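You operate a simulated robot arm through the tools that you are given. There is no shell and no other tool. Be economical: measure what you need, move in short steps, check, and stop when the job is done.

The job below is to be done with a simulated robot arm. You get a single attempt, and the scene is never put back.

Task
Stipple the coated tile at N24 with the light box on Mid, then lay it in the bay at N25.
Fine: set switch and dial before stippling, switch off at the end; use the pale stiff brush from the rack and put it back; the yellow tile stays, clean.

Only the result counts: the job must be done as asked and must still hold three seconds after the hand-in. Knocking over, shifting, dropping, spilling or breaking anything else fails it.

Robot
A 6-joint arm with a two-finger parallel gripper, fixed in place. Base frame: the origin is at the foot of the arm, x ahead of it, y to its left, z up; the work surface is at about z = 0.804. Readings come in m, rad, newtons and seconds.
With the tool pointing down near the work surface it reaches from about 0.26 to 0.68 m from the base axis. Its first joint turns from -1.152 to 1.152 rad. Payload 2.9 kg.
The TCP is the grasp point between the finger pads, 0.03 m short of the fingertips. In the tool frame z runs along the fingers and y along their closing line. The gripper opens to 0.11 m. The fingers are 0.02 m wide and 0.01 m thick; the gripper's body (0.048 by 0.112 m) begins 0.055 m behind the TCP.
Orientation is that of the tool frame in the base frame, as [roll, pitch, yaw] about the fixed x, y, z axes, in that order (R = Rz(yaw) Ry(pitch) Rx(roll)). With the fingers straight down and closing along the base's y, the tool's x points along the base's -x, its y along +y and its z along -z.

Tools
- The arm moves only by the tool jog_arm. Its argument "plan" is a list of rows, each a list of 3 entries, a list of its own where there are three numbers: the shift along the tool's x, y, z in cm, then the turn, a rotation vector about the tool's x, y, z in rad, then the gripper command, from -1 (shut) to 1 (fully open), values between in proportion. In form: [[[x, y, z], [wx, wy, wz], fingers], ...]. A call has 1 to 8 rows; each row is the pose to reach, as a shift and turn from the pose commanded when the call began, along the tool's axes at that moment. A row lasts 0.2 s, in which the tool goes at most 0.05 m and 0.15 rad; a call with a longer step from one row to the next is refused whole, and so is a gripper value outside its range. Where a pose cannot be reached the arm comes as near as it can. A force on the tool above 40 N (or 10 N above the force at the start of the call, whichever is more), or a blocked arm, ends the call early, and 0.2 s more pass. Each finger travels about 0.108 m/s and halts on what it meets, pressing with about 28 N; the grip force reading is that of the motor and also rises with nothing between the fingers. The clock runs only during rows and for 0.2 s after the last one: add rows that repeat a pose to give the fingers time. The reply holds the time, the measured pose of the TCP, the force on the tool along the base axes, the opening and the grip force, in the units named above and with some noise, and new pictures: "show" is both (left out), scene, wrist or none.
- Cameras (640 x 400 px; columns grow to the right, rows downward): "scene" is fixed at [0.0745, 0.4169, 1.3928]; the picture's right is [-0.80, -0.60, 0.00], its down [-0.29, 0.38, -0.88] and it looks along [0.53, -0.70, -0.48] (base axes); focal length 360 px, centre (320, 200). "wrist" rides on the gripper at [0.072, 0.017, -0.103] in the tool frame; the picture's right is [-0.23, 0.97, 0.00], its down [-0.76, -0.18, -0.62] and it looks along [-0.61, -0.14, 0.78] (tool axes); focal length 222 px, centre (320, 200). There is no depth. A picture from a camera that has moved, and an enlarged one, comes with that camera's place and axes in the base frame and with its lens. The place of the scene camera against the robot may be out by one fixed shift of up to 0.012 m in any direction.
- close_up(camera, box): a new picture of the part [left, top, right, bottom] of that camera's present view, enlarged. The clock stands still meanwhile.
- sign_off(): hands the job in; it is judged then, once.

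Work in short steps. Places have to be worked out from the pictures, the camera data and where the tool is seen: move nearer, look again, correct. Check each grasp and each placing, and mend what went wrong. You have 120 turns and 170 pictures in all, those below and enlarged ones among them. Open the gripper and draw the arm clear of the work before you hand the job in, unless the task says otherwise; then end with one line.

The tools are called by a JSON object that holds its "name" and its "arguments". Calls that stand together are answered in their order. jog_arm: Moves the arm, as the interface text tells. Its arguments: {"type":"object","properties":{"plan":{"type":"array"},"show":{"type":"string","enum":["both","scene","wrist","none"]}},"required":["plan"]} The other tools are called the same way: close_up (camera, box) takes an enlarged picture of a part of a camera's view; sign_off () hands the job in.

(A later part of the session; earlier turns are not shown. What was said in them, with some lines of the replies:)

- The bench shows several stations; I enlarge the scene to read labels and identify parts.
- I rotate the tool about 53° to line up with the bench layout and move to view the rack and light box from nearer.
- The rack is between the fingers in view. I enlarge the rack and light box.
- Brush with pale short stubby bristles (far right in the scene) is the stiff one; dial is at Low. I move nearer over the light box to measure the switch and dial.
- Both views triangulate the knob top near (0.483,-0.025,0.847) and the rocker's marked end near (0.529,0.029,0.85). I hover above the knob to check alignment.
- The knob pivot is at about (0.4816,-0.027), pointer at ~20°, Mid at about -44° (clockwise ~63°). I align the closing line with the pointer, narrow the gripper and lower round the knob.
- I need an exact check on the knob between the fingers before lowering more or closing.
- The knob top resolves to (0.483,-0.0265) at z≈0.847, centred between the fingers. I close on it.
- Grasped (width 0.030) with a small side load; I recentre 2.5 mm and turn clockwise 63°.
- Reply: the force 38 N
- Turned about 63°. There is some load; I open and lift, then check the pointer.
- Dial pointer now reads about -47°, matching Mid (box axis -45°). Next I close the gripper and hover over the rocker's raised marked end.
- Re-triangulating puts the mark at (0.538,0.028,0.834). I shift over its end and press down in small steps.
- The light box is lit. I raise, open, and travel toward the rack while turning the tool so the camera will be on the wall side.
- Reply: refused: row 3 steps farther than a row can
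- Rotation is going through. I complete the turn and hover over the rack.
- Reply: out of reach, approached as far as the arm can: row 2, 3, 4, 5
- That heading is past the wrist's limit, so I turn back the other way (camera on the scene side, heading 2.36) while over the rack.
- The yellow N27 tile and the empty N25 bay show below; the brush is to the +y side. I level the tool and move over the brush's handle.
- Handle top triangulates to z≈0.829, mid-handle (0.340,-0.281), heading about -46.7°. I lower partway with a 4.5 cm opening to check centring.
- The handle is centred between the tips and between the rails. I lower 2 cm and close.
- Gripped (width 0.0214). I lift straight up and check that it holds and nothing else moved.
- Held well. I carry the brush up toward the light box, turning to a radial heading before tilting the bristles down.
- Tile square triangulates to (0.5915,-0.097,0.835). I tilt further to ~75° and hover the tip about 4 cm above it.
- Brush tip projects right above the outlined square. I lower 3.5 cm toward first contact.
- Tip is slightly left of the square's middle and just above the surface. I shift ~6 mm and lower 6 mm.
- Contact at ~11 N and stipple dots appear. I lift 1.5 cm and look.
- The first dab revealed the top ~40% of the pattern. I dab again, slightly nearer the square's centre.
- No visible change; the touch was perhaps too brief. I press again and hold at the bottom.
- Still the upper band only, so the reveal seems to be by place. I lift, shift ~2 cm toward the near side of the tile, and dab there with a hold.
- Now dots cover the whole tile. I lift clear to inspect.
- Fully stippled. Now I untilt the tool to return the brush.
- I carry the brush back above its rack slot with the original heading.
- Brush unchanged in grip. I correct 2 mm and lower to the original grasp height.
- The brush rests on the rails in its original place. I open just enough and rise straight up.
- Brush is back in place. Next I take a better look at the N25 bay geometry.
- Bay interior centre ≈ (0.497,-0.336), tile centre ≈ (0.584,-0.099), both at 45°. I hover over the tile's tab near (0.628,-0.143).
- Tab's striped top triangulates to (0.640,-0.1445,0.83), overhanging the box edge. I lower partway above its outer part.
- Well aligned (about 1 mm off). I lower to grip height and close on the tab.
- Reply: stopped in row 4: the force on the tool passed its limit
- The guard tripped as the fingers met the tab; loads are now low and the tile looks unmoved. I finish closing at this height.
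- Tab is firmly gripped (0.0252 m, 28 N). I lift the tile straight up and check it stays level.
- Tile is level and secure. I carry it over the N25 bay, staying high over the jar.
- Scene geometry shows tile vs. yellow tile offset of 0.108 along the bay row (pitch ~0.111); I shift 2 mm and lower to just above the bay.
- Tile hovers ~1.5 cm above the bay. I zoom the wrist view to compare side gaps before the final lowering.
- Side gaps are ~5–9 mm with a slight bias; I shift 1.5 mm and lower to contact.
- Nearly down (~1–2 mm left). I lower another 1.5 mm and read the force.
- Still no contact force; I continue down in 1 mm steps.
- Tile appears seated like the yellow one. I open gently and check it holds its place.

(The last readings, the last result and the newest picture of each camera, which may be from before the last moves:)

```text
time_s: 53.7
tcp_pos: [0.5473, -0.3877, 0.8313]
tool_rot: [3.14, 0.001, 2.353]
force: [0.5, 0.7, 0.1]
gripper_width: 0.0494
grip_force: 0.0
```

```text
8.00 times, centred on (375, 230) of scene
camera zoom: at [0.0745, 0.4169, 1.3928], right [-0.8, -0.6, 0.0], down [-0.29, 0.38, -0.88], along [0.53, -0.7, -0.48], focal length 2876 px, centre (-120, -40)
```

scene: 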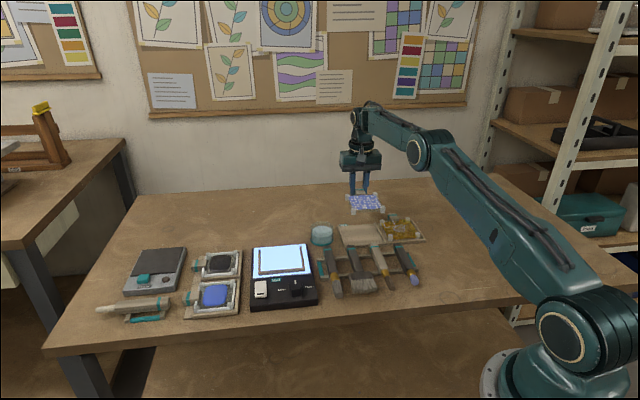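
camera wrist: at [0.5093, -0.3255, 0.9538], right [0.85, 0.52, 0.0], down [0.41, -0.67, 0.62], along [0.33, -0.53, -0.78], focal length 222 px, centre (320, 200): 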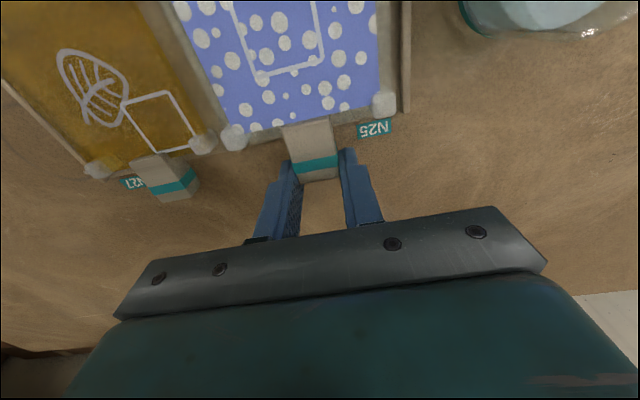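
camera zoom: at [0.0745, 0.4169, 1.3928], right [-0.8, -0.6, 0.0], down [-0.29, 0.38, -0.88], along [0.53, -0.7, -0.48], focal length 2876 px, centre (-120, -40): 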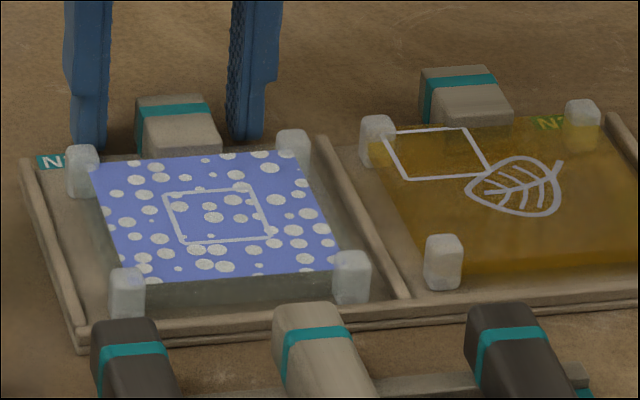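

Tile lies in N25. I rise, close the gripper, and travel to the switch.

{"name": "jog_arm", "arguments": {"plan": [[[0, 0, -3], [0, 0, 0], -0.1], [[0, 0, -7.5], [0, 0, 0], -0.1], [[0, 0, -12], [0, 0, 0], -0.5], [[0, 0, -16], [0, 0, 0], -1], [[3.2, 3.2, -16], [0, 0, 0], -1], [[6.4, 6.4, -16], [0, 0, 0], -1], [[9.6, 9.6, -16], [0, 0, 0], -1], [[12.8, 12.8, -16], [0, 0, 0], -1]], "show": "none"}}

{"name": "close_up", "arguments": {"camera": "scene", "box": [320, 200, 440, 300]}}

```text
time_s: 55.5
tcp_pos: [0.548, -0.2072, 0.9926]
tool_rot: [-3.141, -0.001, 2.351]
force: [1.2, 0.2, 0.2]
gripper_width: 0.0
grip_force: 27.9
```

```text
4.00 times, centred on (380, 250) of scene
camera zoom: at [0.0745, 0.4169, 1.3927], right [-0.8, -0.6, 0.0], down [-0.29, 0.38, -0.88], along [0.53, -0.7, -0.48], focal length 1438 px, centre (80, 0)
```

zoom: 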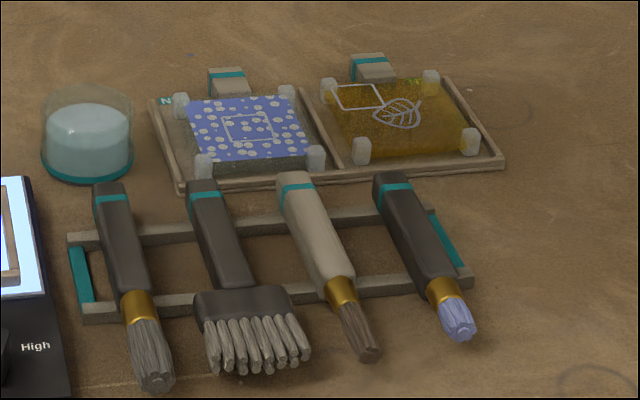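

Everything sits properly. I go on to hover over the switch.

{"name": "jog_arm", "arguments": {"plan": [[[3, 3.2, 0], [0, 0, 0], -1], [[6, 6.4, 0], [0, 0, 0], -1], [[9, 9.6, 0], [0, 0, 0], -1], [[12, 12.8, 0], [0, 0, 0], -1], [[14.66, 15.75, 2], [0, 0, 0], -1], [[14.66, 15.75, 6], [0, 0, 0], -1], [[14.66, 15.75, 9], [0, 0, 0], -1]], "show": "wrist"}}

{"name": "close_up", "arguments": {"camera": "wrist", "box": [230, 60, 410, 200]}}

{"name": "close_up", "arguments": {"camera": "scene", "box": [240, 230, 336, 310]}}

```text
time_s: 57.1
tcp_pos: [0.5571, 0.0095, 0.9023]
tool_rot: [3.142, -0.003, 2.354]
force: [1.3, 0.3, -0.1]
gripper_width: 0.0
grip_force: 28.0
camera wrist: at [0.5192, 0.0718, 1.0052], right [0.85, 0.52, 0.0], down [0.41, -0.67, 0.62], along [0.33, -0.53, -0.78], focal length 222 px, centre (320, 200)
```

wrist: 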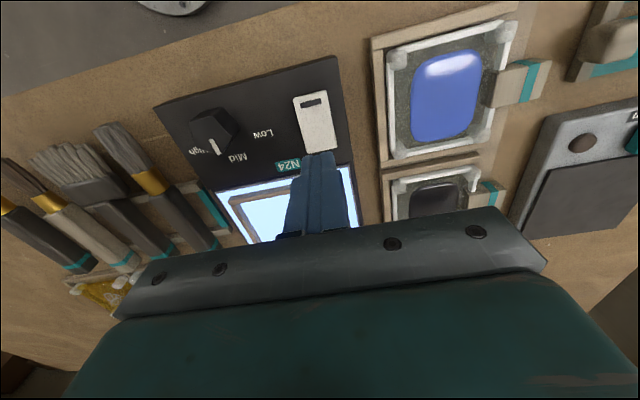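

```text
2.86 times, centred on (320, 130) of wrist
camera zoom: at [0.5192, 0.0718, 1.0052], right [0.85, 0.52, 0.0], down [0.41, -0.67, 0.62], along [0.33, -0.53, -0.78], focal length 635 px, centre (320, 400)
```

zoom: 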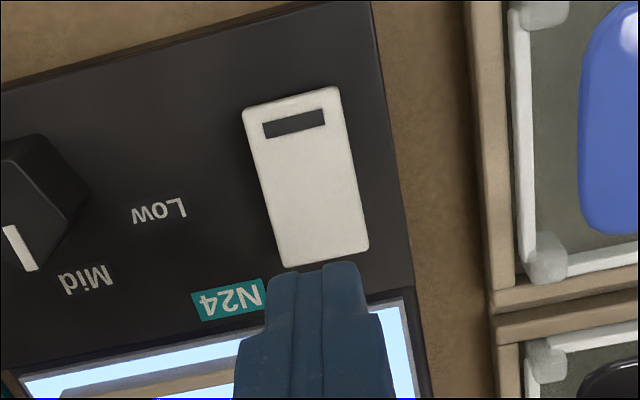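

```text
5.00 times, centred on (288, 270) of scene
camera zoom: at [0.0744, 0.417, 1.3928], right [-0.8, -0.6, 0.0], down [-0.29, 0.38, -0.88], along [0.53, -0.7, -0.48], focal length 1797 px, centre (480, -150)
```

zoom: 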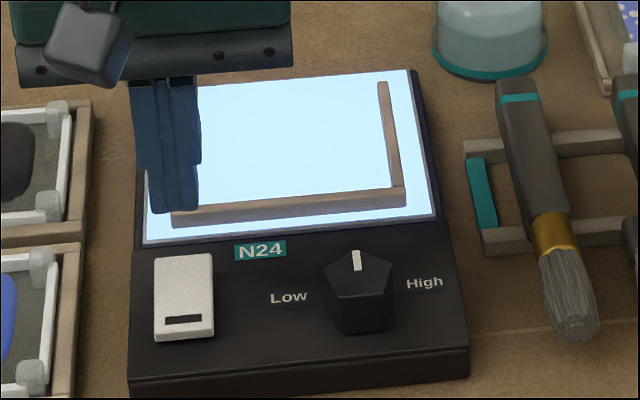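

Rocker's far end is now raised, near (0.565,0.0025). I shift slightly and press it.

{"name": "jog_arm", "arguments": {"plan": [[[-0.42, 0.06, 1], [0, 0, 0], -1], [[-0.42, 0.06, 2.7], [0, 0, 0], -1], [[-0.42, 0.06, 3.5], [0, 0, 0], -1], [[-0.42, 0.06, 3.9], [0, 0, 0], -1], [[-0.42, 0.06, 4.1], [0, 0, 0], -1]], "show": "none"}}

{"name": "close_up", "arguments": {"camera": "scene", "box": [240, 230, 336, 310]}}

```text
time_s: 58.3
tcp_pos: [0.5603, 0.0071, 0.8623]
tool_rot: [3.141, 0.0, 2.355]
force: [-3.4, -1.0, 11.1]
gripper_width: 0.0002
grip_force: 28.0
```

```text
5.00 times, centred on (288, 270) of scene
camera zoom: at [0.0742, 0.4169, 1.3928], right [-0.8, -0.6, 0.0], down [-0.29, 0.38, -0.88], along [0.53, -0.7, -0.48], focal length 1797 px, centre (480, -150)
```

zoom: 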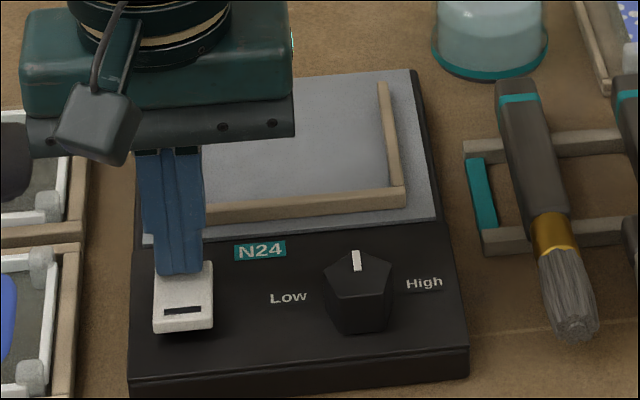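

The light is off and the rocker has tipped back. I rise straight up, open the gripper and check the whole scene.

{"name": "jog_arm", "arguments": {"plan": [[[0, 0, -3], [0, 0, 0], -1], [[0, 0, -7.5], [0, 0, 0], -1], [[0, 0, -12], [0, 0, 0], 0], [[0, 0, -16.5], [0, 0, 0], 1], [[0, 0, -21], [0, 0, 0], 1], [[0, 0, -21], [0, 0, 0], 1]], "show": "scene"}}

{"name": "close_up", "arguments": {"camera": "scene", "box": [240, 210, 440, 315]}}

```text
time_s: 59.7
tcp_pos: [0.5601, 0.0067, 1.0704]
tool_rot: [-3.14, -0.001, 2.351]
force: [-0.1, -0.8, 0.2]
gripper_width: 0.11
grip_force: 0.0
```

scene: 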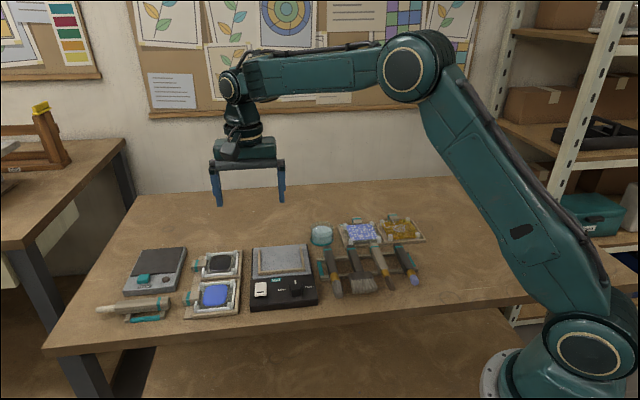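

```text
3.20 times, centred on (340, 262) of scene
camera zoom: at [0.0744, 0.4169, 1.3928], right [-0.8, -0.6, 0.0], down [-0.29, 0.38, -0.88], along [0.53, -0.7, -0.48], focal length 1150 px, centre (256, 0)
```

zoom: 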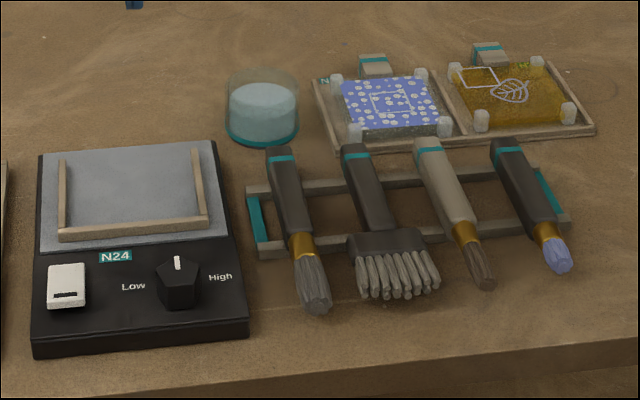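

Everything looks as asked: the stippled tile is in N25, the brush is back on the rack, the light is off, the dial is on Mid and the yellow tile is untouched. I hand the job in.

{"name": "sign_off", "arguments": {}}

```text
The job is handed in.
```

The tile from N24 was stippled with the light box on Mid and now lies in the bay at N25. The switch is off, the brush with pale, stiff bristles is back on the rack, and the yellow tile is untouched.
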